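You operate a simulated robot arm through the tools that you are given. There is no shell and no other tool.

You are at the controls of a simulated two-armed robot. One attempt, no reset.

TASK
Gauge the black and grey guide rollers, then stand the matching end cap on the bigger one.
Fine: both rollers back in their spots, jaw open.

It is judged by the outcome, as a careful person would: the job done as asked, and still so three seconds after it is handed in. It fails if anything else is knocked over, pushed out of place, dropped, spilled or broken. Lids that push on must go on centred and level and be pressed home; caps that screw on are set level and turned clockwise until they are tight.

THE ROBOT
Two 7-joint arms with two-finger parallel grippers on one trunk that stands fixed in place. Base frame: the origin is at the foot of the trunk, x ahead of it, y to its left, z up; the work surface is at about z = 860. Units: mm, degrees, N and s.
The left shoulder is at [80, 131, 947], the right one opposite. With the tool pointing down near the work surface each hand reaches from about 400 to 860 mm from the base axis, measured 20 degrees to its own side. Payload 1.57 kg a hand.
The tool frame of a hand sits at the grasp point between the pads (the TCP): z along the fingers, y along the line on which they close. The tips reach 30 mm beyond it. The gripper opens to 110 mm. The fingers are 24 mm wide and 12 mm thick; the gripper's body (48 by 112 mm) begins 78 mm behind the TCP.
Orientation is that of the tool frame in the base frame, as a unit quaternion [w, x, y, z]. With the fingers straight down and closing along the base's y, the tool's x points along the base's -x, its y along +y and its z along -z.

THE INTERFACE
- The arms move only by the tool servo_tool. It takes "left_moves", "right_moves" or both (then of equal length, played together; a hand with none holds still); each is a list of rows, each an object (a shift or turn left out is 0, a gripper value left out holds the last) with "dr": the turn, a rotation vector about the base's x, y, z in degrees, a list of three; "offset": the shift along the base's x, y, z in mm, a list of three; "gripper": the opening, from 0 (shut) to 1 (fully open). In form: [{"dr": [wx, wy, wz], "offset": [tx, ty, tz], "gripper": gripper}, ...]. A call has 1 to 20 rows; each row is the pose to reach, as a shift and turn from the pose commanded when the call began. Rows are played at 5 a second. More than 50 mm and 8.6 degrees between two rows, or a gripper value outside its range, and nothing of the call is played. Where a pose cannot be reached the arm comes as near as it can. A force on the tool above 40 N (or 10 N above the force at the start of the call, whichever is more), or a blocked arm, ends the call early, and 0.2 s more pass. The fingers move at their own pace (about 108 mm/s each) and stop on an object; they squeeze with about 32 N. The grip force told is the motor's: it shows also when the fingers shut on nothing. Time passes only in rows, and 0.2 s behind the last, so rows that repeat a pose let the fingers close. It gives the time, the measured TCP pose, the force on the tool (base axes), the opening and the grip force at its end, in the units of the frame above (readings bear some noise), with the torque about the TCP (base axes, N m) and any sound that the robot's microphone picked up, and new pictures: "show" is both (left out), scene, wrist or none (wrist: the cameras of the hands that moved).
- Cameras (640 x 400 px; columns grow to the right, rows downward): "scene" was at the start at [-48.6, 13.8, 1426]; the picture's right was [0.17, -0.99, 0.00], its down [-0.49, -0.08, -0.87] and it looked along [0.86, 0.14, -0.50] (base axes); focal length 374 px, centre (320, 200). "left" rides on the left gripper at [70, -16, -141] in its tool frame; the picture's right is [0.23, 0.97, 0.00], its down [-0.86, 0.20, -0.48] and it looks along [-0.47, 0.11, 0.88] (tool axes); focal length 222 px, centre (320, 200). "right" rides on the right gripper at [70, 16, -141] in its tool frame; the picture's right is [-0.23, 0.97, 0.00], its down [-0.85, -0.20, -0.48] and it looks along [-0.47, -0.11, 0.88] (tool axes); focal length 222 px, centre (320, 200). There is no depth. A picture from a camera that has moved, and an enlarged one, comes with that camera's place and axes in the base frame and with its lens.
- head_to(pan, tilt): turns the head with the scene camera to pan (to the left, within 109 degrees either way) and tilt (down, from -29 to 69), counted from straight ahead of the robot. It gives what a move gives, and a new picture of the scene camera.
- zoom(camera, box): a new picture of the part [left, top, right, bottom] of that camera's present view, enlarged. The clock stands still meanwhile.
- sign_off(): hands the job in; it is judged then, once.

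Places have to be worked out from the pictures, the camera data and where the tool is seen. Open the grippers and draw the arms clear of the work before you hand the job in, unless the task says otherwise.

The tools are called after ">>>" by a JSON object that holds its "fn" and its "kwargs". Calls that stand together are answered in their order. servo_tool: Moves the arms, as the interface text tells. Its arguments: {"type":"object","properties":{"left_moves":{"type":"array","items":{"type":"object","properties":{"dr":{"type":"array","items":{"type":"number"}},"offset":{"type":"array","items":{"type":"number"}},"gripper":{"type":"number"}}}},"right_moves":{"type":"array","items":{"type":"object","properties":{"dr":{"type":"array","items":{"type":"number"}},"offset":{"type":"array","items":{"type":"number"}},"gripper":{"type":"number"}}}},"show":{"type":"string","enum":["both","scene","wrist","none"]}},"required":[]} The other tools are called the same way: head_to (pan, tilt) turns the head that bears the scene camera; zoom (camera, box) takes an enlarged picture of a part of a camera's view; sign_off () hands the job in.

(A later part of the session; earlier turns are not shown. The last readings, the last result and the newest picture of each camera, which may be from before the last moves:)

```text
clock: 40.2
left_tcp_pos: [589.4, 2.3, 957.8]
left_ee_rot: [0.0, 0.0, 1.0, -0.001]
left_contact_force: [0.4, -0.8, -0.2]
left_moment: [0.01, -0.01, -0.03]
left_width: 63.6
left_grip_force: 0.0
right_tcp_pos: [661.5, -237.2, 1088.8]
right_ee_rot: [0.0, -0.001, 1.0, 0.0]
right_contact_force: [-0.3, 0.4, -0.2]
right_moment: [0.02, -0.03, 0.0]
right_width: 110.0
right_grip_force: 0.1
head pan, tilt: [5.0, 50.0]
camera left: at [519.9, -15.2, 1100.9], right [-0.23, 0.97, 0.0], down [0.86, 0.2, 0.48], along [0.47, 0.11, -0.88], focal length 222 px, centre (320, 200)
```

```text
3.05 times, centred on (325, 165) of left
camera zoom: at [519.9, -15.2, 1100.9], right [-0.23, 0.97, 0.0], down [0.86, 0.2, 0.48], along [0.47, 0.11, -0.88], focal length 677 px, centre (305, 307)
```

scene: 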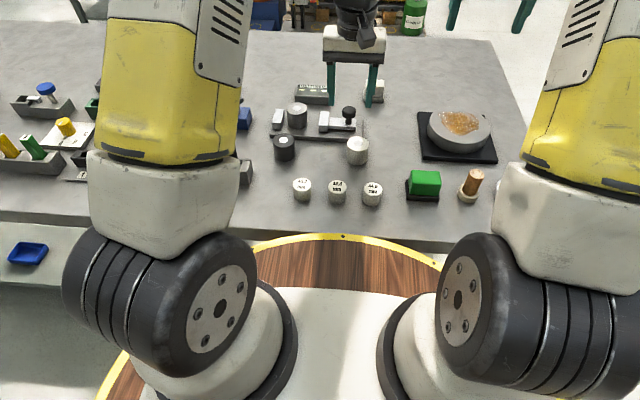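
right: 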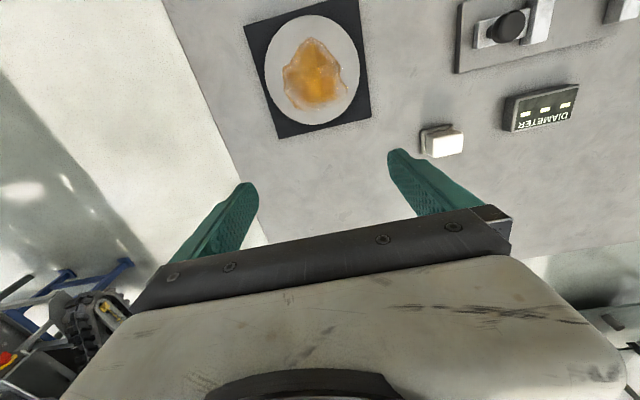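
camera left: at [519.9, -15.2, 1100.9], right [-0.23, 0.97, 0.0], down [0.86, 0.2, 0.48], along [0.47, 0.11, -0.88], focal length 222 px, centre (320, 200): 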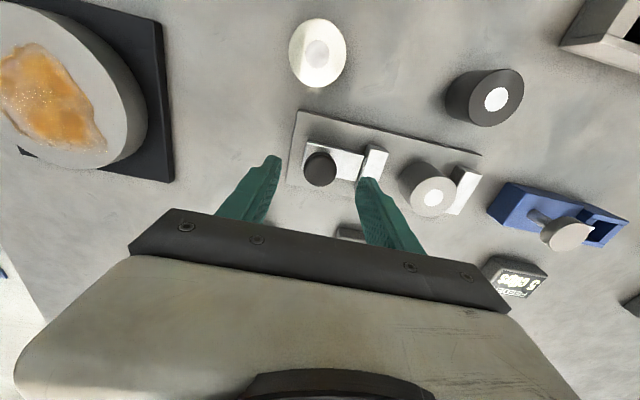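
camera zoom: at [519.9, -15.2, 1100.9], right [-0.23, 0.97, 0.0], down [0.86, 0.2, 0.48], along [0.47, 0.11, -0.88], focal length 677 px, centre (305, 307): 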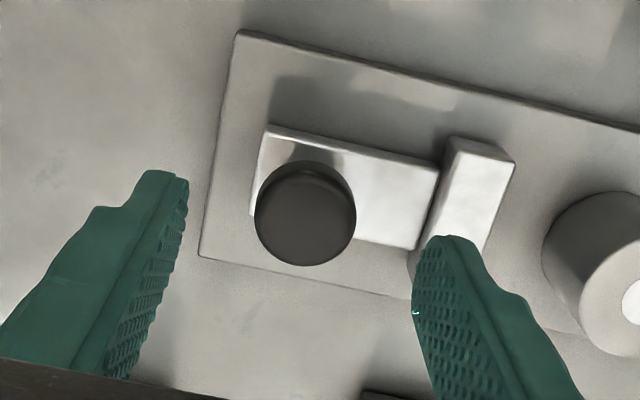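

Same situation as before; lowering onto the knob, closing, and sliding the jaw 32 mm in.

>>> {"fn": "servo_tool", "kwargs": {"left_moves": [{"offset": [0, -0.5, -14], "gripper": 0.58}, {"offset": [0, -0.5, -26.7], "gripper": 0.58}, {"offset": [0, -0.5, -26.7], "gripper": 0.3}, {"offset": [0, -0.5, -26.7], "gripper": 0.0}, {"offset": [0, -0.5, -26.7], "gripper": 0.0}, {"offset": [0, -0.5, -26.7], "gripper": 0.0}, {"offset": [0, 5, -26.7]}, {"offset": [0, 10, -26.7]}, {"offset": [0, 15, -26.7]}, {"offset": [0, 20, -26.7]}, {"offset": [0, 24, -26.7]}, {"offset": [0, 27, -26.7]}, {"offset": [0, 29.5, -26.7]}, {"offset": [0, 31.5, -26.7]}], "show": "scene"}}

>>> {"fn": "zoom", "kwargs": {"camera": "scene", "box": [262, 80, 390, 160]}}

```text
clock: 43.2
left_tcp_pos: [589.6, 35.2, 931.4]
left_ee_rot: [-0.001, 0.0, 1.0, 0.0]
left_contact_force: [-16.3, -1.5, 22.5]
left_moment: [-0.08, -0.16, -0.02]
left_width: 29.3
left_grip_force: 39.2
right_tcp_pos: [659.3, -238.8, 1089.4]
right_ee_rot: [0.001, 0.0, 1.0, 0.0]
right_contact_force: [-0.3, 0.2, 0.5]
right_moment: [0.0, -0.03, 0.02]
right_width: 109.9
right_grip_force: 0.0
head pan, tilt: [5.0, 50.0]
```

scene: 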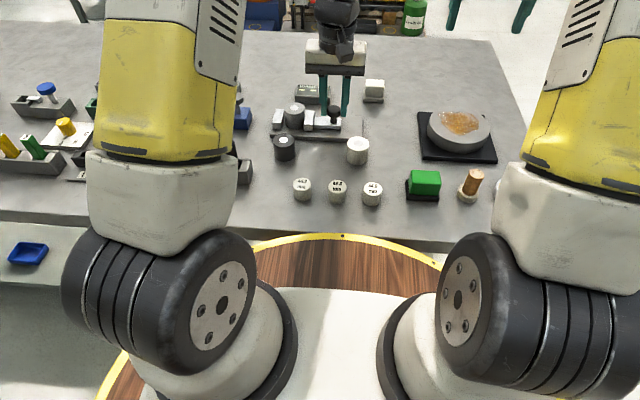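

```text
5.00 times, centred on (326, 120) of scene
camera zoom: at [-62.5, 5.4, 1396.2], right [0.09, -1.0, 0.0], down [-0.76, -0.07, -0.64], along [0.64, 0.06, -0.77], focal length 1870 px, centre (290, 600)
```

zoom: 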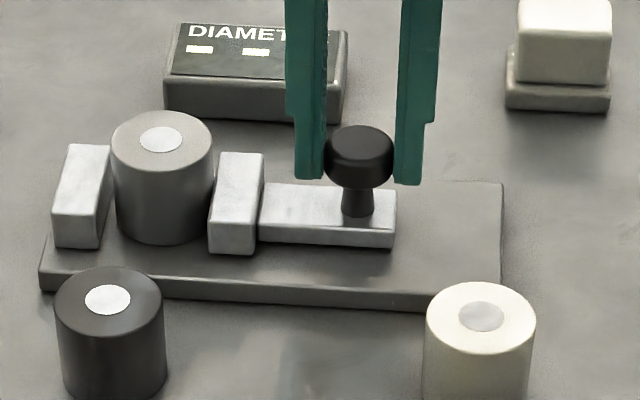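

The jaw is nearly closed but the hand is straining off-axis (Fx -16, Fz +22 N). I'll relieve this by 1 mm in x and z while continuing to close.

>>> {"fn": "servo_tool", "kwargs": {"left_moves": [{"offset": [-0.5, 0, 0.6]}, {"offset": [-0.9, 0, 1.2]}, {"offset": [-0.9, 1, 1.2]}, {"offset": [-0.9, 2, 1.2]}, {"offset": [-0.9, 3, 1.2]}], "show": "none"}}

>>> {"fn": "zoom", "kwargs": {"camera": "scene", "box": [262, 80, 390, 160]}}

```text
clock: 44.4
left_tcp_pos: [589.1, 35.9, 931.4]
left_ee_rot: [0.0, 0.0, 1.0, 0.0]
left_contact_force: [-8.5, -2.2, -2.9]
left_moment: [-0.02, 0.79, 0.02]
left_width: 29.2
left_grip_force: 39.1
right_tcp_pos: [660.3, -238.0, 1087.7]
right_ee_rot: [0.0, 0.0, 1.0, 0.001]
right_contact_force: [-0.2, -0.3, 0.9]
right_moment: [0.02, 0.01, -0.01]
right_width: 110.0
right_grip_force: 0.1
head pan, tilt: [5.0, 50.0]
```

```text
5.00 times, centred on (326, 120) of scene
camera zoom: at [-61.3, 5.4, 1396.3], right [0.09, -1.0, 0.0], down [-0.76, -0.07, -0.64], along [0.64, 0.06, -0.77], focal length 1870 px, centre (290, 600)
```

zoom: 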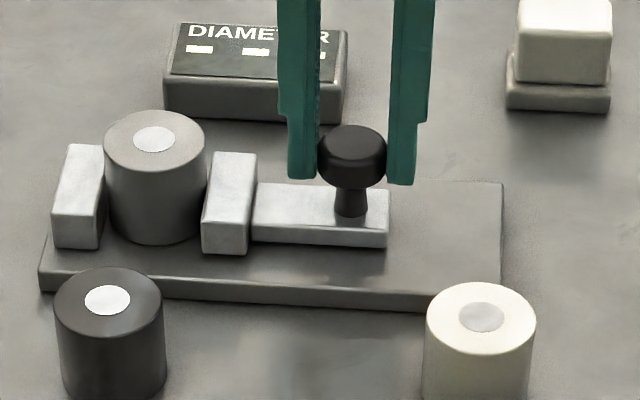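

Almost closed (black stopped about 1 mm further). Small steps more, relieving x a bit.

>>> {"fn": "servo_tool", "kwargs": {"left_moves": [{"offset": [-0.4, 0.7, 0]}, {"offset": [-0.4, 1.4, 0]}, {"offset": [-0.4, 2.0, 0]}, {"offset": [-0.4, 2.0, 0]}], "show": "none"}}

>>> {"fn": "zoom", "kwargs": {"camera": "scene", "box": [262, 80, 390, 160]}}

>>> {"fn": "zoom", "kwargs": {"camera": "scene", "box": [290, 78, 338, 108]}}

```text
clock: 45.4
left_tcp_pos: [589.1, 38.5, 931.9]
left_ee_rot: [-0.001, 0.001, 1.0, 0.0]
left_contact_force: [-5.8, -5.8, -18.3]
left_moment: [-0.22, -0.55, -0.06]
left_width: 29.6
left_grip_force: 39.0
right_tcp_pos: [660.9, -237.7, 1089.2]
right_ee_rot: [0.0, 0.001, 1.0, 0.0]
right_contact_force: [0.0, 0.5, -0.2]
right_moment: [0.03, 0.0, 0.0]
right_width: 110.2
right_grip_force: 0.0
head pan, tilt: [5.0, 50.0]
```

```text
5.00 times, centred on (326, 120) of scene
camera zoom: at [-60.9, 5.2, 1396.3], right [0.09, -1.0, 0.0], down [-0.76, -0.07, -0.64], along [0.64, 0.06, -0.77], focal length 1870 px, centre (290, 600)
```

zoom: 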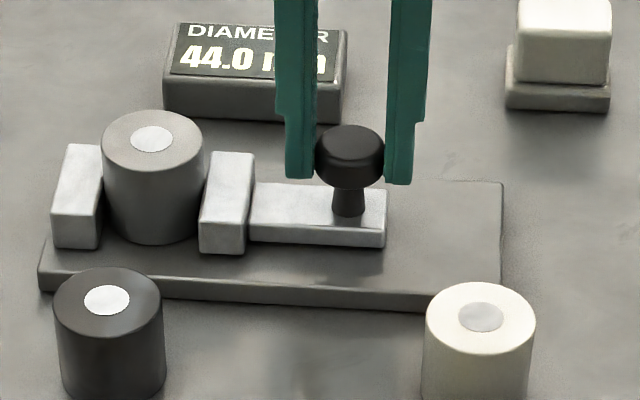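

```text
13.33 times, centred on (314, 93) of scene
camera zoom: at [-60.9, 5.2, 1396.3], right [0.09, -1.0, 0.0], down [-0.76, -0.07, -0.64], along [0.64, 0.06, -0.77], focal length 4986 px, centre (400, 1627)
```

zoom: 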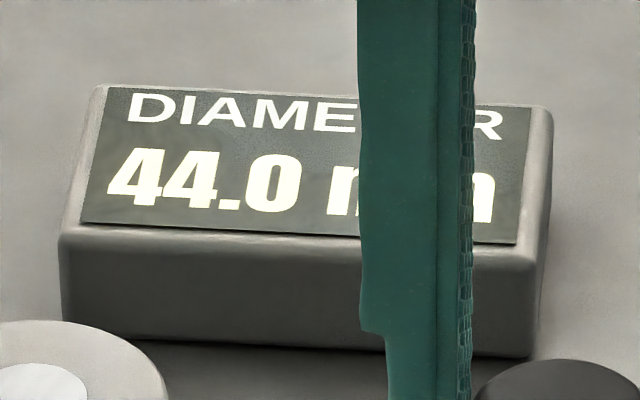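

Grey reads 44.0 mm, so black (44.2 mm) is the bigger and needs the 44.2 cap. Now I open the jaw fully again, release and lift.

>>> {"fn": "servo_tool", "kwargs": {"left_moves": [{"offset": [0, -2, -0.9]}, {"offset": [0, -7, -0.9]}, {"offset": [0, -13, -0.9]}, {"offset": [0, -19, -0.9]}, {"offset": [0.5, -25, -0.9]}, {"offset": [1, -31, -0.9]}, {"offset": [1, -36.7, -0.9]}, {"offset": [1, -36.7, -0.9]}, {"offset": [1, -36.7, -0.9], "gripper": 0.58}, {"offset": [1, -36.7, -0.9], "gripper": 0.58}, {"offset": [1, -36.7, 25], "gripper": 0.58}, {"offset": [1, -36.7, 55], "gripper": 0.58}, {"offset": [1, -36.7, 68], "gripper": 0.58}], "show": "scene"}}

>>> {"fn": "zoom", "kwargs": {"camera": "scene", "box": [262, 80, 390, 160]}}

```text
clock: 48.2
left_tcp_pos: [590.0, 3.5, 1000.8]
left_ee_rot: [0.0, 0.0, 1.0, 0.0]
left_contact_force: [-0.1, -0.1, 0.0]
left_moment: [-0.03, 0.0, 0.01]
left_width: 63.8
left_grip_force: 0.0
right_tcp_pos: [660.1, -236.8, 1088.4]
right_ee_rot: [0.001, 0.0, 1.0, 0.0]
right_contact_force: [0.3, 0.0, -1.2]
right_moment: [0.01, 0.04, -0.03]
right_width: 109.8
right_grip_force: 0.0
head pan, tilt: [5.0, 50.0]
```

scene: 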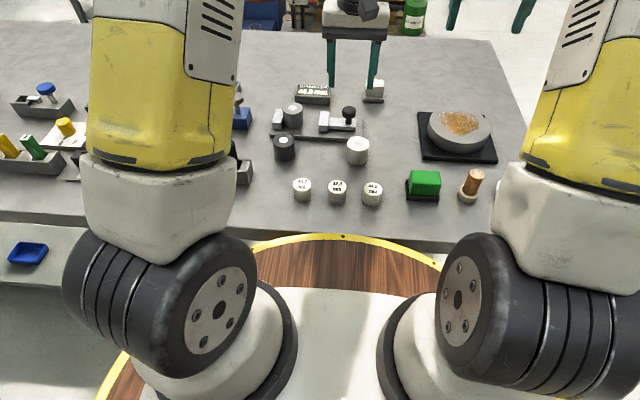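

```text
5.00 times, centred on (326, 120) of scene
camera zoom: at [-61.1, 5.5, 1396.3], right [0.09, -1.0, 0.0], down [-0.76, -0.07, -0.64], along [0.64, 0.06, -0.77], focal length 1870 px, centre (290, 600)
```

zoom: 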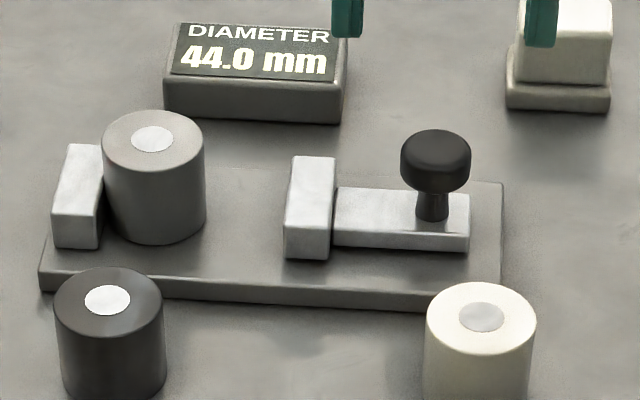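

Jaw fully open. Going back over the grey roller, now flush at the fixed jaw.

>>> {"fn": "servo_tool", "kwargs": {"left_moves": [{"offset": [0.8, 40, 0], "gripper": 0.52}, {"offset": [1.6, 80, 0], "gripper": 0.52}, {"offset": [2.8, 118.7, 0], "gripper": 0.52}, {"offset": [2.8, 118.7, -20], "gripper": 0.52}, {"offset": [2.8, 118.7, -40], "gripper": 0.52}, {"offset": [2.8, 118.7, -40], "gripper": 0.52}], "show": "wrist"}}

>>> {"fn": "zoom", "kwargs": {"camera": "left", "box": [220, 100, 430, 230]}}

```text
clock: 49.6
left_tcp_pos: [592.7, 121.8, 960.7]
left_ee_rot: [0.0, 0.0, 1.0, 0.0]
left_contact_force: [0.1, -0.5, 0.9]
left_moment: [0.03, -0.03, 0.01]
left_width: 57.2
left_grip_force: 0.0
right_tcp_pos: [660.4, -237.7, 1089.3]
right_ee_rot: [-0.001, -0.001, 1.0, 0.0]
right_contact_force: [-0.3, 0.1, 0.1]
right_moment: [-0.01, -0.03, 0.03]
right_width: 109.8
right_grip_force: 0.1
head pan, tilt: [5.0, 50.0]
camera left: at [523.0, 104.8, 1103.5], right [-0.23, 0.97, 0.0], down [0.86, 0.2, 0.48], along [0.47, 0.11, -0.88], focal length 222 px, centre (320, 200)
```

left: 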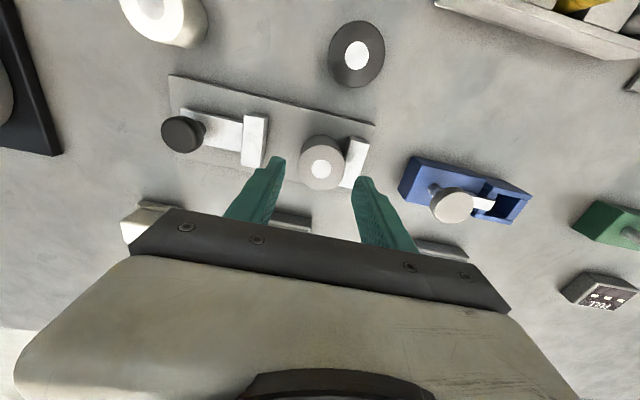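

```text
3.05 times, centred on (325, 165) of left
camera zoom: at [523.0, 104.8, 1103.5], right [-0.23, 0.97, 0.0], down [0.86, 0.2, 0.48], along [0.47, 0.11, -0.88], focal length 677 px, centre (305, 307)
```

zoom: 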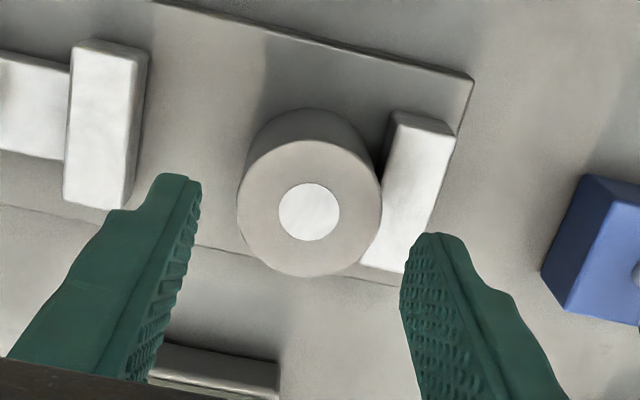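

The grey roller is about 1.8 mm nearer in x than the hand centre; correcting, lowering and gripping.

>>> {"fn": "servo_tool", "kwargs": {"left_moves": [{"offset": [-1.8, 0.3, -14], "gripper": 0.52}, {"offset": [-1.8, 0.3, -31.5], "gripper": 0.52}, {"offset": [-1.8, 0.3, -31.5], "gripper": 0.52}, {"offset": [-1.8, 0.3, -31.5], "gripper": 0.3}, {"offset": [-1.8, 0.3, -31.5], "gripper": 0.0}, {"offset": [-1.8, 0.3, -31.5], "gripper": 0.0}, {"offset": [-1.8, 0.3, -31.5], "gripper": 0.0}], "show": "wrist"}}

>>> {"fn": "zoom", "kwargs": {"camera": "scene", "box": [262, 80, 390, 160]}}

>>> {"fn": "zoom", "kwargs": {"camera": "left", "box": [180, 50, 440, 230]}}

```text
clock: 51.2
left_tcp_pos: [590.4, 120.3, 927.2]
left_ee_rot: [0.0, 0.0, 1.0, 0.0]
left_contact_force: [0.6, -0.7, -0.6]
left_moment: [0.0, 0.01, -0.01]
left_width: 43.0
left_grip_force: 32.1
right_tcp_pos: [660.1, -238.4, 1088.5]
right_ee_rot: [0.0, 0.0, 1.0, 0.0]
right_contact_force: [0.0, 0.1, -0.3]
right_moment: [0.03, -0.02, 0.0]
right_width: 110.1
right_grip_force: 0.1
head pan, tilt: [5.0, 50.0]
camera left: at [520.8, 103.7, 1071.3], right [-0.23, 0.97, 0.0], down [0.86, 0.2, 0.48], along [0.47, 0.11, -0.88], focal length 222 px, centre (320, 200)
```

left: 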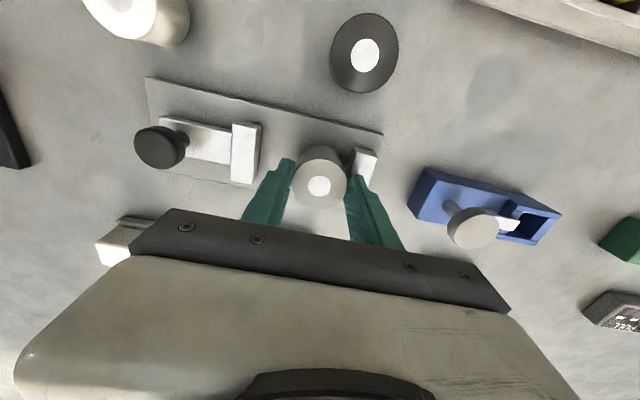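

```text
5.00 times, centred on (326, 120) of scene
camera zoom: at [-61.1, 5.5, 1396.3], right [0.09, -1.0, 0.0], down [-0.76, -0.07, -0.64], along [0.64, 0.06, -0.77], focal length 1870 px, centre (290, 600)
```

zoom: 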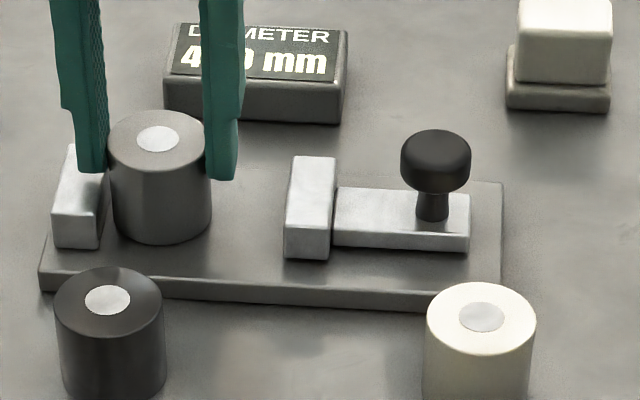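

```text
2.22 times, centred on (310, 140) of left
camera zoom: at [520.8, 103.7, 1071.3], right [-0.23, 0.97, 0.0], down [0.86, 0.2, 0.48], along [0.47, 0.11, -0.88], focal length 494 px, centre (342, 333)
```

zoom: 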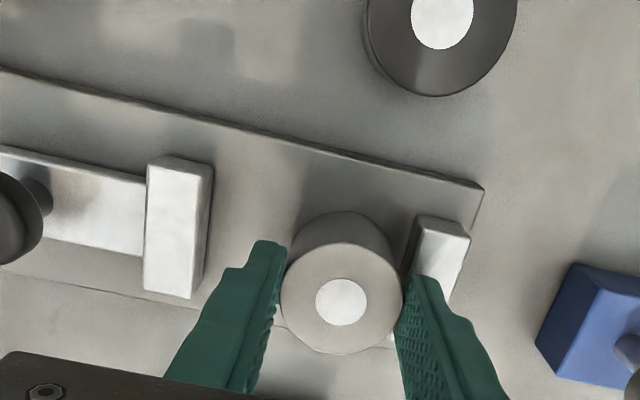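

Grey held, ~1.4 mm further in x within the hand than at pick-up, which I account for. Lifting and carrying back over its spot (505, 53.5).

>>> {"fn": "servo_tool", "kwargs": {"left_moves": [{"offset": [0, 0, 15]}, {"offset": [0, 0, 35]}, {"offset": [0, 0, 52]}, {"offset": [-22, -16, 52]}, {"offset": [-44, -32, 52]}, {"offset": [-66, -48, 52]}, {"offset": [-88, -64.2, 52]}, {"offset": [-88, -64.2, 30]}, {"offset": [-88, -64.2, 10]}, {"offset": [-88, -64.2, -8]}, {"offset": [-88, -64.2, -8]}], "show": "wrist"}}

>>> {"fn": "zoom", "kwargs": {"camera": "scene", "box": [262, 130, 390, 210]}}

>>> {"fn": "zoom", "kwargs": {"camera": "left", "box": [180, 50, 440, 230]}}

```text
clock: 53.6
left_tcp_pos: [499.2, 56.1, 921.6]
left_ee_rot: [-0.001, 0.001, 1.0, 0.001]
left_contact_force: [-0.4, 0.4, -3.2]
left_moment: [0.02, -0.02, -0.02]
left_width: 43.0
left_grip_force: 32.6
right_tcp_pos: [661.0, -237.2, 1089.2]
right_ee_rot: [0.0, 0.0, 1.0, 0.0]
right_contact_force: [-0.1, -0.8, -0.6]
right_moment: [-0.01, 0.01, 0.02]
right_width: 110.1
right_grip_force: 0.0
head pan, tilt: [5.0, 50.0]
camera left: at [429.5, 39.8, 1064.9], right [-0.23, 0.97, 0.0], down [0.86, 0.2, 0.48], along [0.47, 0.11, -0.88], focal length 222 px, centre (320, 200)
```

left: 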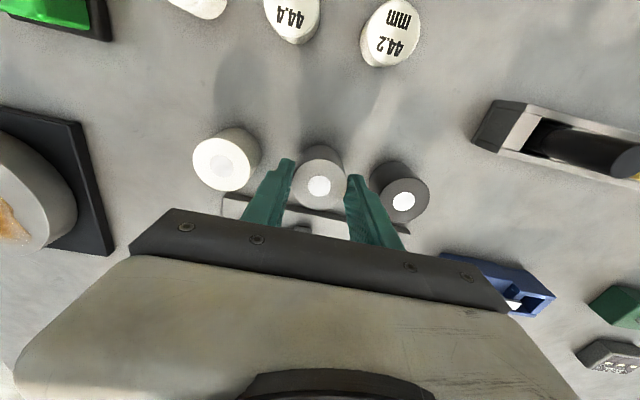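

```text
5.00 times, centred on (326, 170) of scene
camera zoom: at [-61.2, 5.5, 1396.3], right [0.09, -1.0, 0.0], down [-0.76, -0.07, -0.64], along [0.64, 0.06, -0.77], focal length 1870 px, centre (290, 350)
```

zoom: 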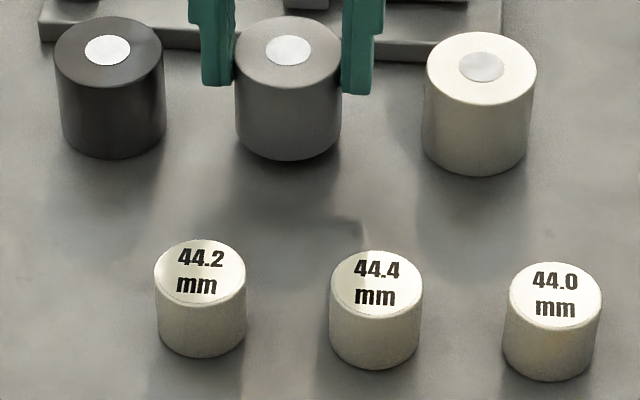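

```text
2.22 times, centred on (310, 140) of left
camera zoom: at [429.5, 39.8, 1064.9], right [-0.23, 0.97, 0.0], down [0.86, 0.2, 0.48], along [0.47, 0.11, -0.88], focal length 494 px, centre (342, 333)
```

zoom: 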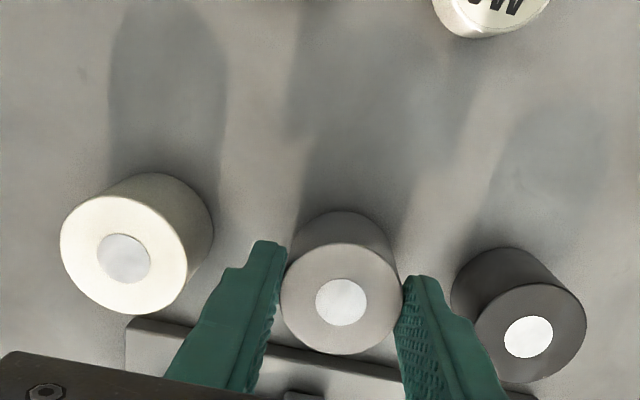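

Compared with its original image place, the grey roller needs about +1 mm in x and -1.5 mm in y. Adjusting and lowering to just above the table.

>>> {"fn": "servo_tool", "kwargs": {"left_moves": [{"offset": [1, -1.5, 0]}, {"offset": [1, -1.5, -2]}, {"offset": [1, -1.5, -3.5]}, {"offset": [1, -1.5, -3.5]}], "show": "none"}}

>>> {"fn": "zoom", "kwargs": {"camera": "scene", "box": [262, 130, 390, 210]}}

```text
clock: 54.6
left_tcp_pos: [502.1, 55.3, 916.9]
left_ee_rot: [-0.001, 0.0, 1.0, 0.0]
left_contact_force: [-0.3, -0.4, -2.5]
left_moment: [0.02, -0.01, 0.01]
left_width: 43.1
left_grip_force: 32.4
right_tcp_pos: [661.0, -237.9, 1089.6]
right_ee_rot: [0.0, 0.0, 1.0, -0.001]
right_contact_force: [-0.8, 0.0, 0.0]
right_moment: [0.02, -0.03, -0.02]
right_width: 109.9
right_grip_force: 0.1
head pan, tilt: [5.0, 50.0]
```

```text
5.00 times, centred on (326, 170) of scene
camera zoom: at [-61.1, 5.5, 1396.3], right [0.09, -1.0, 0.0], down [-0.76, -0.07, -0.64], along [0.64, 0.06, -0.77], focal length 1870 px, centre (290, 350)
```

zoom: 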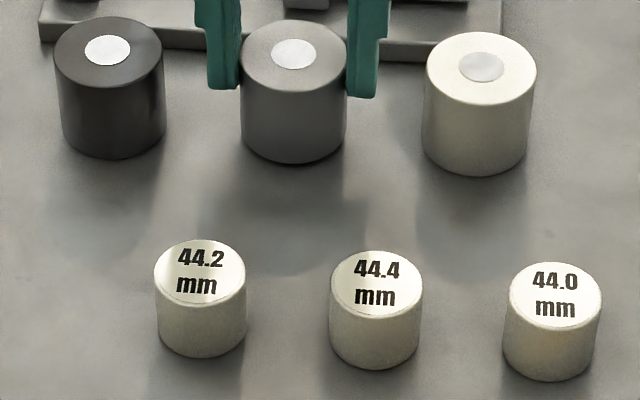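

Grey roller is on line with its original spot. Stepping down to contact.

>>> {"fn": "servo_tool", "kwargs": {"left_moves": [{"offset": [0, 0.2, -0.6]}, {"offset": [0, 0.2, -1.0]}, {"offset": [0, 0.2, -1.0]}], "show": "none"}}

```text
clock: 55.4
left_tcp_pos: [503.1, 55.5, 915.6]
left_ee_rot: [0.001, -0.001, 1.0, 0.0]
left_contact_force: [0.1, 0.8, 0.1]
left_moment: [0.03, 0.05, -0.01]
left_width: 43.3
left_grip_force: 32.4
right_tcp_pos: [660.5, -237.7, 1089.3]
right_ee_rot: [0.001, 0.0, 1.0, 0.0]
right_contact_force: [-0.3, 0.2, 0.0]
right_moment: [-0.02, 0.03, 0.0]
right_width: 110.1
right_grip_force: 0.0
head pan, tilt: [5.0, 50.0]
```

Weight is off (Fz about 0); 0.5 mm more to be sure, then open and lift.

>>> {"fn": "servo_tool", "kwargs": {"left_moves": [{"offset": [0, 0, -0.5]}, {"offset": [0, 0, -0.5]}, {"offset": [0, 0, -0.3], "gripper": 0.56}, {"offset": [0, 0, -0.3], "gripper": 0.56}, {"offset": [0, 0, 20], "gripper": 0.56}, {"offset": [0, 0, 50], "gripper": 0.56}, {"offset": [0, 0, 50], "gripper": 0.56}], "show": "wrist"}}

>>> {"fn": "zoom", "kwargs": {"camera": "scene", "box": [262, 130, 390, 210]}}

>>> {"fn": "zoom", "kwargs": {"camera": "left", "box": [180, 50, 440, 230]}}

```text
clock: 57.0
left_tcp_pos: [503.6, 54.2, 965.4]
left_ee_rot: [-0.001, 0.0, 1.0, 0.0]
left_contact_force: [-0.4, 0.2, 1.1]
left_moment: [0.0, -0.01, 0.0]
left_width: 61.8
left_grip_force: 0.1
right_tcp_pos: [660.9, -237.7, 1088.9]
right_ee_rot: [0.0, 0.0, 1.0, 0.0]
right_contact_force: [0.1, 0.2, -0.3]
right_moment: [-0.01, -0.02, 0.03]
right_width: 110.1
right_grip_force: 0.1
head pan, tilt: [5.0, 50.0]
camera left: at [433.3, 38.5, 1109.0], right [-0.23, 0.97, 0.0], down [0.86, 0.2, 0.48], along [0.47, 0.11, -0.88], focal length 222 px, centre (320, 200)
```

left: 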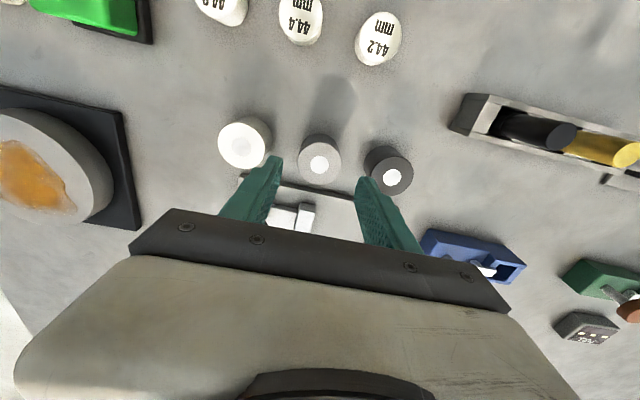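

```text
5.00 times, centred on (326, 170) of scene
camera zoom: at [-61.1, 5.5, 1396.3], right [0.09, -1.0, 0.0], down [-0.76, -0.07, -0.64], along [0.64, 0.06, -0.77], focal length 1870 px, centre (290, 350)
```

zoom: 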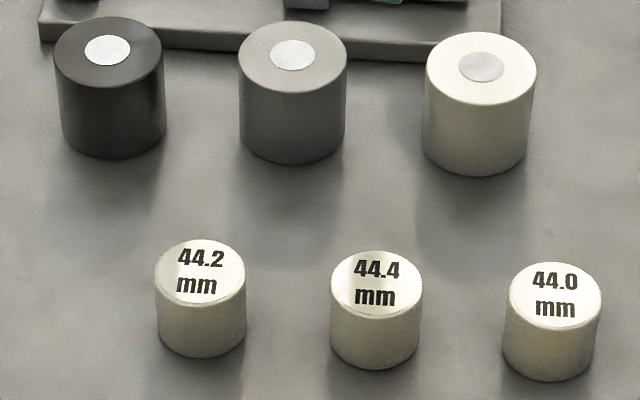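

```text
2.22 times, centred on (310, 140) of left
camera zoom: at [433.3, 38.5, 1109.0], right [-0.23, 0.97, 0.0], down [0.86, 0.2, 0.48], along [0.47, 0.11, -0.88], focal length 494 px, centre (342, 333)
```

zoom: 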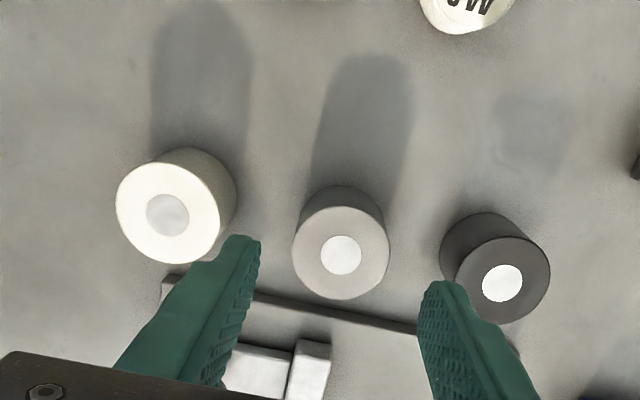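

Grey is back within ~0.6 mm. Black is 2–3 mm too near in x, so I'll regrip it briefly and set it right; moving over it first.

>>> {"fn": "servo_tool", "kwargs": {"left_moves": [{"offset": [-0.5, 25, 0], "gripper": 0.56}, {"offset": [-1, 50, 0], "gripper": 0.56}, {"offset": [-1.7, 74.6, 0], "gripper": 0.56}, {"offset": [-1.7, 74.6, -25], "gripper": 0.56}, {"offset": [-1.7, 74.6, -48], "gripper": 0.56}, {"offset": [-1.7, 74.6, -48], "gripper": 0.56}], "show": "wrist"}}

>>> {"fn": "zoom", "kwargs": {"camera": "left", "box": [180, 50, 440, 230]}}

>>> {"fn": "zoom", "kwargs": {"camera": "scene", "box": [262, 130, 390, 210]}}

```text
clock: 58.4
left_tcp_pos: [500.6, 131.9, 917.7]
left_ee_rot: [0.0, 0.001, 1.0, 0.0]
left_contact_force: [0.2, 0.5, 0.0]
left_moment: [0.02, -0.04, 0.01]
left_width: 61.6
left_grip_force: 0.1
right_tcp_pos: [661.0, -238.9, 1089.9]
right_ee_rot: [0.001, 0.0, 1.0, 0.0]
right_contact_force: [0.7, -0.1, 0.0]
right_moment: [0.02, 0.0, -0.02]
right_width: 110.1
right_grip_force: 0.1
head pan, tilt: [5.0, 50.0]
camera left: at [431.4, 114.1, 1060.9], right [-0.23, 0.97, 0.0], down [0.86, 0.2, 0.48], along [0.47, 0.11, -0.88], focal length 222 px, centre (320, 200)
```

left: 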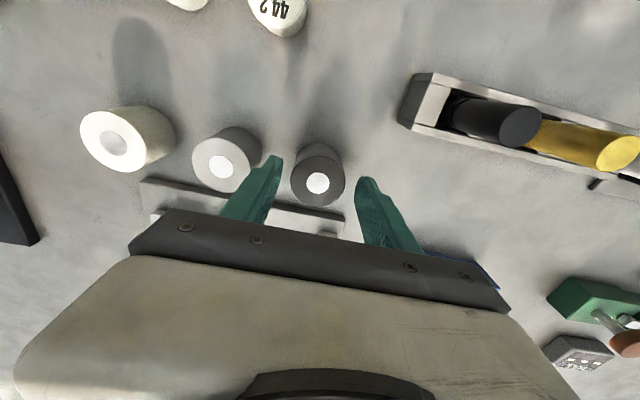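

```text
2.22 times, centred on (310, 140) of left
camera zoom: at [431.4, 114.1, 1060.9], right [-0.23, 0.97, 0.0], down [0.86, 0.2, 0.48], along [0.47, 0.11, -0.88], focal length 494 px, centre (342, 333)
```

zoom: 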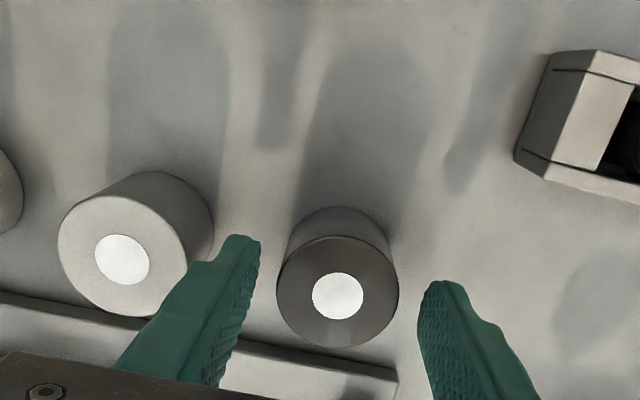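

```text
5.00 times, centred on (326, 170) of scene
camera zoom: at [-61.2, 5.5, 1396.3], right [0.09, -1.0, 0.0], down [-0.76, -0.07, -0.64], along [0.64, 0.06, -0.77], focal length 1870 px, centre (290, 350)
```

zoom: 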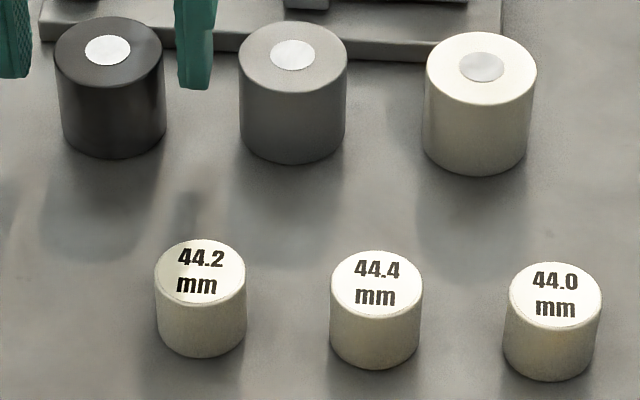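

Roller is ~1.4 mm to the -y side of the hand centre. I'll shift, close, lift 2 mm and move +2.4 mm in x.

>>> {"fn": "servo_tool", "kwargs": {"left_moves": [{"offset": [0, -1.5, -1], "gripper": 0.56}, {"offset": [0, -1.5, -1], "gripper": 0.3}, {"offset": [0, -1.5, -1], "gripper": 0.0}, {"offset": [0, -1.5, -1], "gripper": 0.0}, {"offset": [0, -1.5, 1]}, {"offset": [1.2, -1.5, 1]}, {"offset": [2.4, -1.5, 1]}, {"offset": [2.4, -1.5, 1]}], "show": "none"}}

>>> {"fn": "zoom", "kwargs": {"camera": "scene", "box": [262, 130, 390, 210]}}

>>> {"fn": "zoom", "kwargs": {"camera": "left", "box": [180, 50, 440, 230]}}

```text
clock: 60.2
left_tcp_pos: [504.2, 128.6, 920.7]
left_ee_rot: [0.0, 0.0, 1.0, 0.0]
left_contact_force: [0.3, 0.1, -1.0]
left_moment: [-0.03, -0.04, -0.02]
left_width: 43.0
left_grip_force: 32.6
right_tcp_pos: [661.0, -237.3, 1088.9]
right_ee_rot: [0.0, 0.0, 1.0, 0.001]
right_contact_force: [0.3, 0.7, -0.2]
right_moment: [0.02, 0.01, -0.01]
right_width: 109.8
right_grip_force: 0.1
head pan, tilt: [5.0, 50.0]
```

```text
5.00 times, centred on (326, 170) of scene
camera zoom: at [-61.1, 5.5, 1396.3], right [0.09, -1.0, 0.0], down [-0.76, -0.07, -0.64], along [0.64, 0.06, -0.77], focal length 1870 px, centre (290, 350)
```

zoom: 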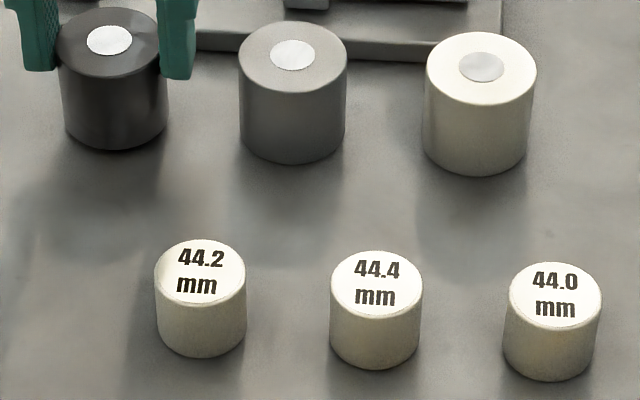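

```text
2.22 times, centred on (310, 140) of left
camera zoom: at [433.9, 112.0, 1063.3], right [-0.23, 0.97, 0.0], down [0.86, 0.2, 0.48], along [0.47, 0.11, -0.88], focal length 494 px, centre (342, 333)
```

zoom: 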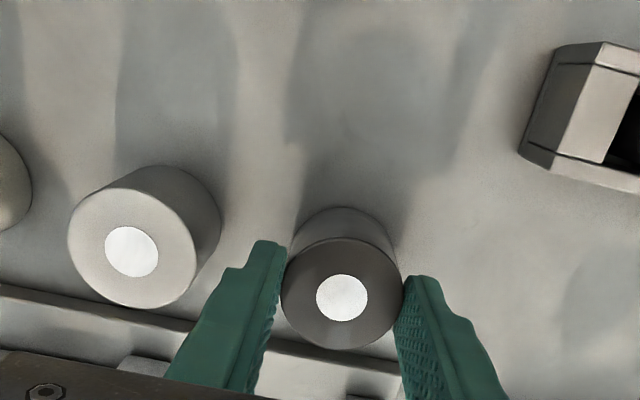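

Nearly there: about 0.5 mm too far in x and 0.6 mm short in y. Correcting while lowering to contact.

>>> {"fn": "servo_tool", "kwargs": {"left_moves": [{"offset": [-0.4, 0.6, -1]}, {"offset": [-0.4, 0.6, -1.8]}, {"offset": [-0.4, 0.6, -2.4]}, {"offset": [-0.4, 0.6, -2.4]}], "show": "none"}}

>>> {"fn": "zoom", "kwargs": {"camera": "scene", "box": [262, 130, 390, 210]}}

```text
clock: 61.2
left_tcp_pos: [504.0, 130.0, 918.3]
left_ee_rot: [0.001, 0.0, 1.0, 0.0]
left_contact_force: [-1.1, 0.6, 4.2]
left_moment: [0.06, 0.12, -0.02]
left_width: 43.1
left_grip_force: 32.1
right_tcp_pos: [661.2, -238.4, 1089.0]
right_ee_rot: [0.0, 0.0, 1.0, -0.001]
right_contact_force: [-0.1, -0.2, -0.3]
right_moment: [-0.01, 0.01, 0.0]
right_width: 110.0
right_grip_force: 0.1
head pan, tilt: [5.0, 50.0]
```

```text
5.00 times, centred on (326, 170) of scene
camera zoom: at [-61.4, 5.5, 1396.3], right [0.09, -1.0, 0.0], down [-0.76, -0.07, -0.64], along [0.64, 0.06, -0.77], focal length 1870 px, centre (290, 350)
```

zoom: 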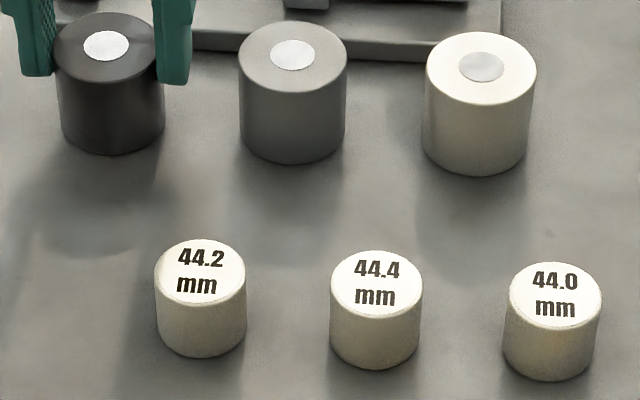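

Black is back in place (within ~0.6 mm) and resting on the table. I'll release, lift, and move back over the 44.2 cap at about (396, 78.5), hovering to look.

>>> {"fn": "servo_tool", "kwargs": {"left_moves": [{"offset": [0, 0, 0.3], "gripper": 0.56}, {"offset": [0, 0, 0.3], "gripper": 0.56}, {"offset": [0, 0, 20], "gripper": 0.56}, {"offset": [0, 0, 45], "gripper": 0.56}, {"offset": [0, 0, 70], "gripper": 0.5}, {"offset": [-36, -17, 70], "gripper": 0.5}, {"offset": [-72, -34, 70], "gripper": 0.5}, {"offset": [-108, -50, 70], "gripper": 0.5}, {"offset": [-108, -50, 50], "gripper": 0.5}, {"offset": [-108, -50, 50], "gripper": 0.5}], "show": "both"}}

>>> {"fn": "zoom", "kwargs": {"camera": "scene", "box": [262, 130, 390, 210]}}

>>> {"fn": "zoom", "kwargs": {"camera": "left", "box": [180, 50, 440, 230]}}

```text
clock: 63.4
left_tcp_pos: [394.4, 79.9, 970.0]
left_ee_rot: [0.0, 0.0, 1.0, 0.0]
left_contact_force: [-0.8, 0.4, 0.3]
left_moment: [0.0, -0.03, -0.03]
left_width: 54.8
left_grip_force: 0.1
right_tcp_pos: [661.2, -238.0, 1088.2]
right_ee_rot: [0.0, 0.001, 1.0, -0.001]
right_contact_force: [-0.5, -0.3, -0.1]
right_moment: [0.0, -0.03, 0.01]
right_width: 109.9
right_grip_force: 0.0
head pan, tilt: [5.0, 50.0]
camera left: at [324.7, 63.7, 1111.8], right [-0.23, 0.97, 0.0], down [0.86, 0.2, 0.48], along [0.47, 0.11, -0.88], focal length 222 px, centre (320, 200)
```

scene: 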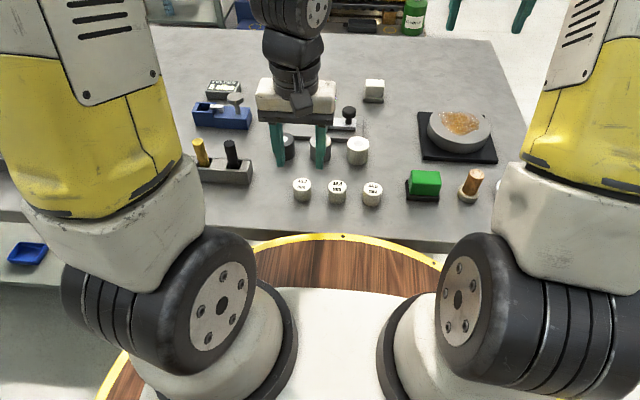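
left: 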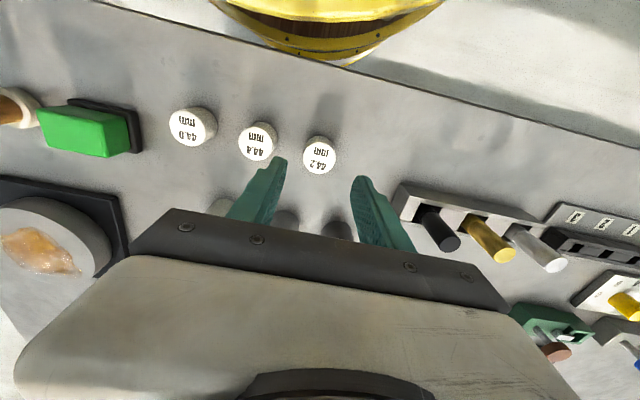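

```text
5.00 times, centred on (326, 170) of scene
camera zoom: at [-61.3, 5.5, 1396.3], right [0.09, -1.0, 0.0], down [-0.76, -0.07, -0.64], along [0.64, 0.06, -0.77], focal length 1870 px, centre (290, 350)
```

zoom: 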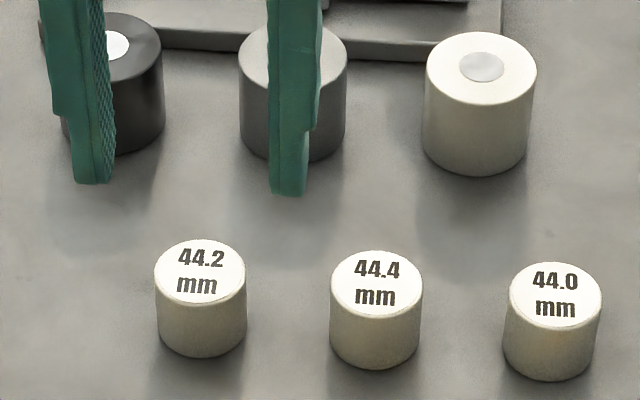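

```text
2.22 times, centred on (310, 140) of left
camera zoom: at [324.7, 63.7, 1111.8], right [-0.23, 0.97, 0.0], down [0.86, 0.2, 0.48], along [0.47, 0.11, -0.88], focal length 494 px, centre (342, 333)
```

zoom: 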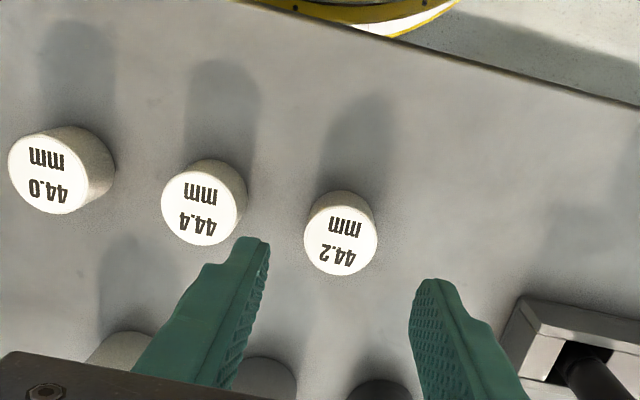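

The cap is about (-2, -1) mm from the hand centre. Adjusting and descending around it to a height with the tips well above the cap's foot.

>>> {"fn": "servo_tool", "kwargs": {"left_moves": [{"offset": [-1.8, -1, -20], "gripper": 0.5}, {"offset": [-1.8, -1, -42], "gripper": 0.5}, {"offset": [-1.8, -1, -62], "gripper": 0.5}, {"offset": [-1.8, -1, -62], "gripper": 0.5}], "show": "both"}}

>>> {"fn": "zoom", "kwargs": {"camera": "scene", "box": [262, 130, 390, 210]}}

>>> {"fn": "zoom", "kwargs": {"camera": "left", "box": [180, 50, 440, 230]}}

```text
clock: 64.4
left_tcp_pos: [393.3, 77.6, 905.5]
left_ee_rot: [0.0, 0.0, 1.0, 0.0]
left_contact_force: [-0.3, -0.1, -0.1]
left_moment: [0.0, -0.01, 0.01]
left_width: 55.1
left_grip_force: 0.0
right_tcp_pos: [661.0, -238.5, 1088.8]
right_ee_rot: [0.0, 0.0, 1.0, 0.0]
right_contact_force: [-0.6, -0.1, 0.6]
right_moment: [0.0, 0.02, -0.03]
right_width: 110.1
right_grip_force: 0.0
head pan, tilt: [5.0, 50.0]
camera left: at [323.5, 60.4, 1047.1], right [-0.23, 0.97, 0.0], down [0.86, 0.2, 0.48], along [0.47, 0.11, -0.88], focal length 222 px, centre (320, 200)
```

scene: 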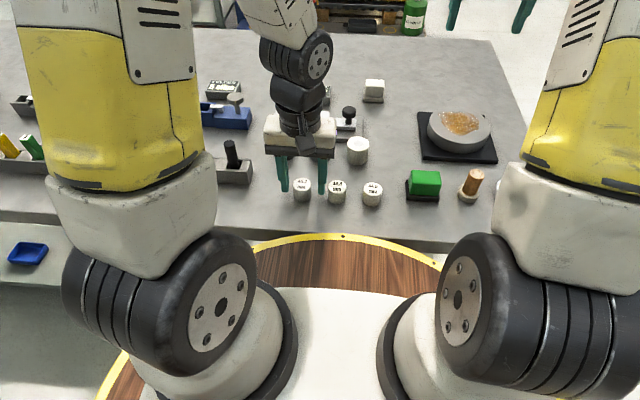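
left: 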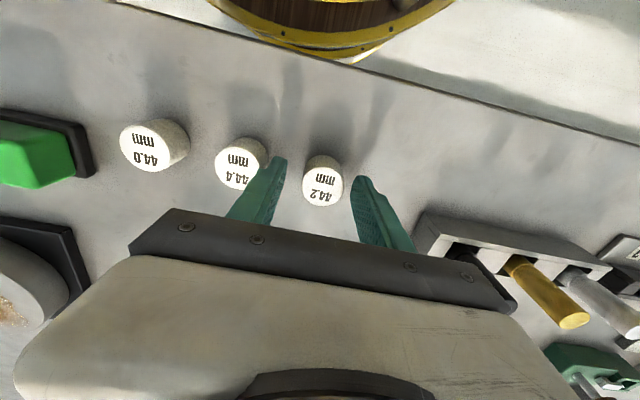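

```text
5.00 times, centred on (326, 170) of scene
camera zoom: at [-61.2, 5.5, 1396.3], right [0.09, -1.0, 0.0], down [-0.76, -0.07, -0.64], along [0.64, 0.06, -0.77], focal length 1870 px, centre (290, 350)
```

zoom: 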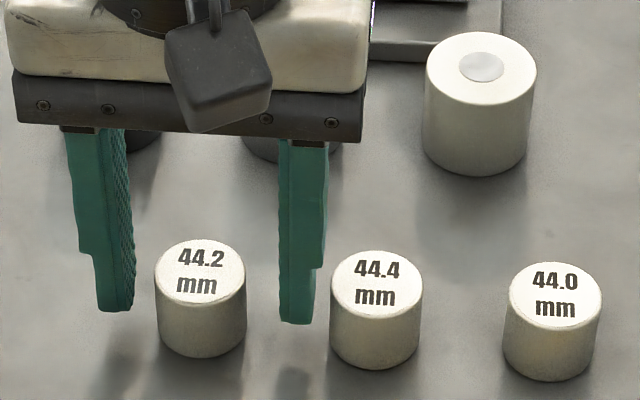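

```text
2.22 times, centred on (310, 140) of left
camera zoom: at [323.5, 60.4, 1047.1], right [-0.23, 0.97, 0.0], down [0.86, 0.2, 0.48], along [0.47, 0.11, -0.88], focal length 494 px, centre (342, 333)
```

zoom: 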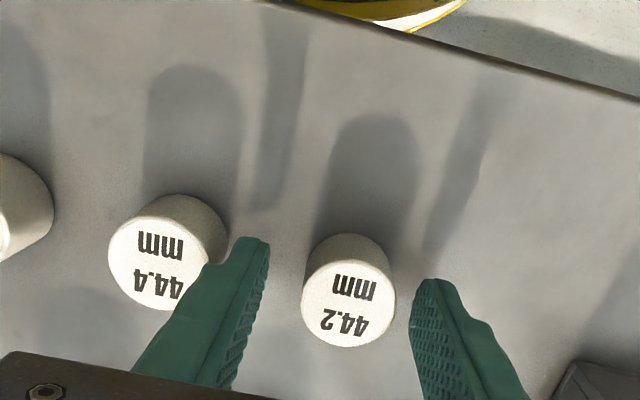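

The cap is ~2.2 mm to the +y side of centre now, so I'll shift, lower 4 mm more and close on it.

>>> {"fn": "servo_tool", "kwargs": {"left_moves": [{"offset": [0, 2.2, 0], "gripper": 0.5}, {"offset": [0, 2.2, -4], "gripper": 0.5}, {"offset": [0, 2.2, -4], "gripper": 0.35}, {"offset": [0, 2.2, -4], "gripper": 0.2}, {"offset": [0, 2.2, -4], "gripper": 0.0}, {"offset": [0, 2.2, -4], "gripper": 0.0}], "show": "both"}}

>>> {"fn": "zoom", "kwargs": {"camera": "scene", "box": [262, 130, 390, 210]}}

>>> {"fn": "zoom", "kwargs": {"camera": "left", "box": [180, 50, 440, 230]}}

```text
clock: 65.8
left_tcp_pos: [393.7, 79.9, 900.7]
left_ee_rot: [0.0, 0.0, 1.0, 0.0]
left_contact_force: [-0.2, -0.3, 1.7]
left_moment: [0.03, -0.04, 0.0]
left_width: 32.2
left_grip_force: 32.0
right_tcp_pos: [659.8, -238.1, 1089.7]
right_ee_rot: [0.0, -0.001, 1.0, 0.001]
right_contact_force: [-0.9, 0.5, 0.3]
right_moment: [-0.02, 0.01, 0.02]
right_width: 109.7
right_grip_force: 0.1
head pan, tilt: [5.0, 50.0]
camera left: at [323.4, 63.3, 1043.8], right [-0.23, 0.97, 0.0], down [0.86, 0.2, 0.48], along [0.47, 0.11, -0.88], focal length 222 px, centre (320, 200)
```

scene: 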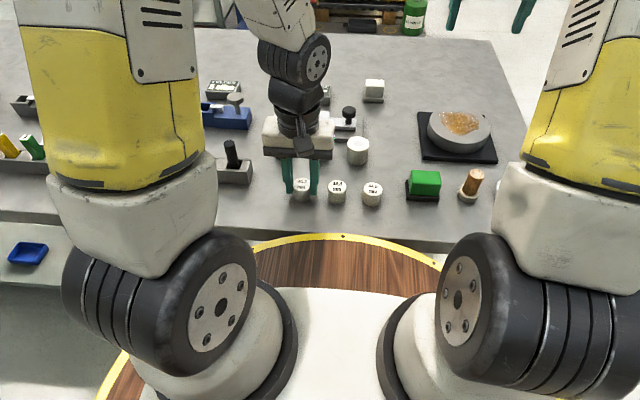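
left: 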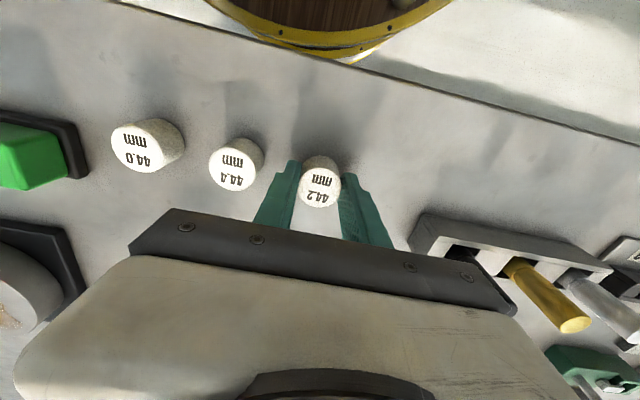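

```text
5.00 times, centred on (326, 170) of scene
camera zoom: at [-61.2, 5.5, 1396.3], right [0.09, -1.0, 0.0], down [-0.76, -0.07, -0.64], along [0.64, 0.06, -0.77], focal length 1870 px, centre (290, 350)
```

zoom: 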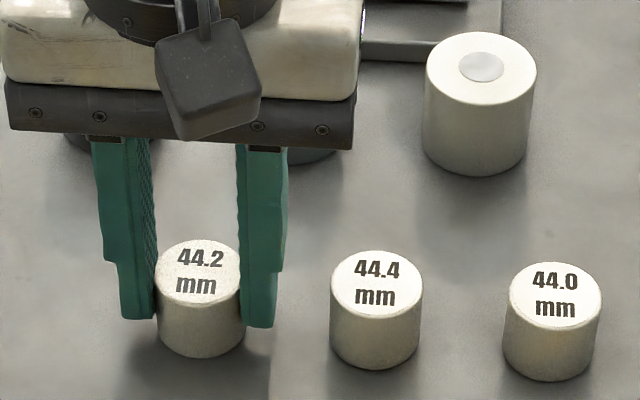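

```text
2.22 times, centred on (310, 140) of left
camera zoom: at [323.4, 63.3, 1043.8], right [-0.23, 0.97, 0.0], down [0.86, 0.2, 0.48], along [0.47, 0.11, -0.88], focal length 494 px, centre (342, 333)
```

zoom: 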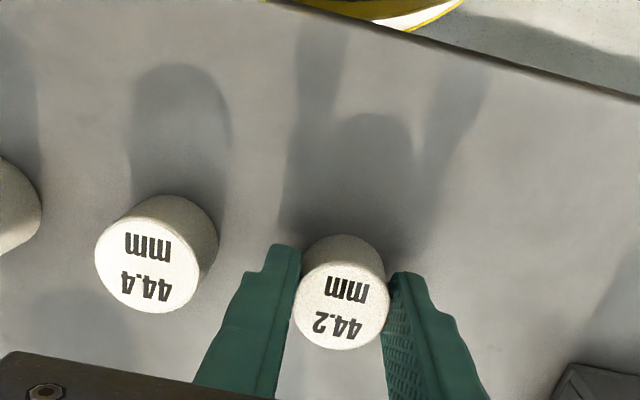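

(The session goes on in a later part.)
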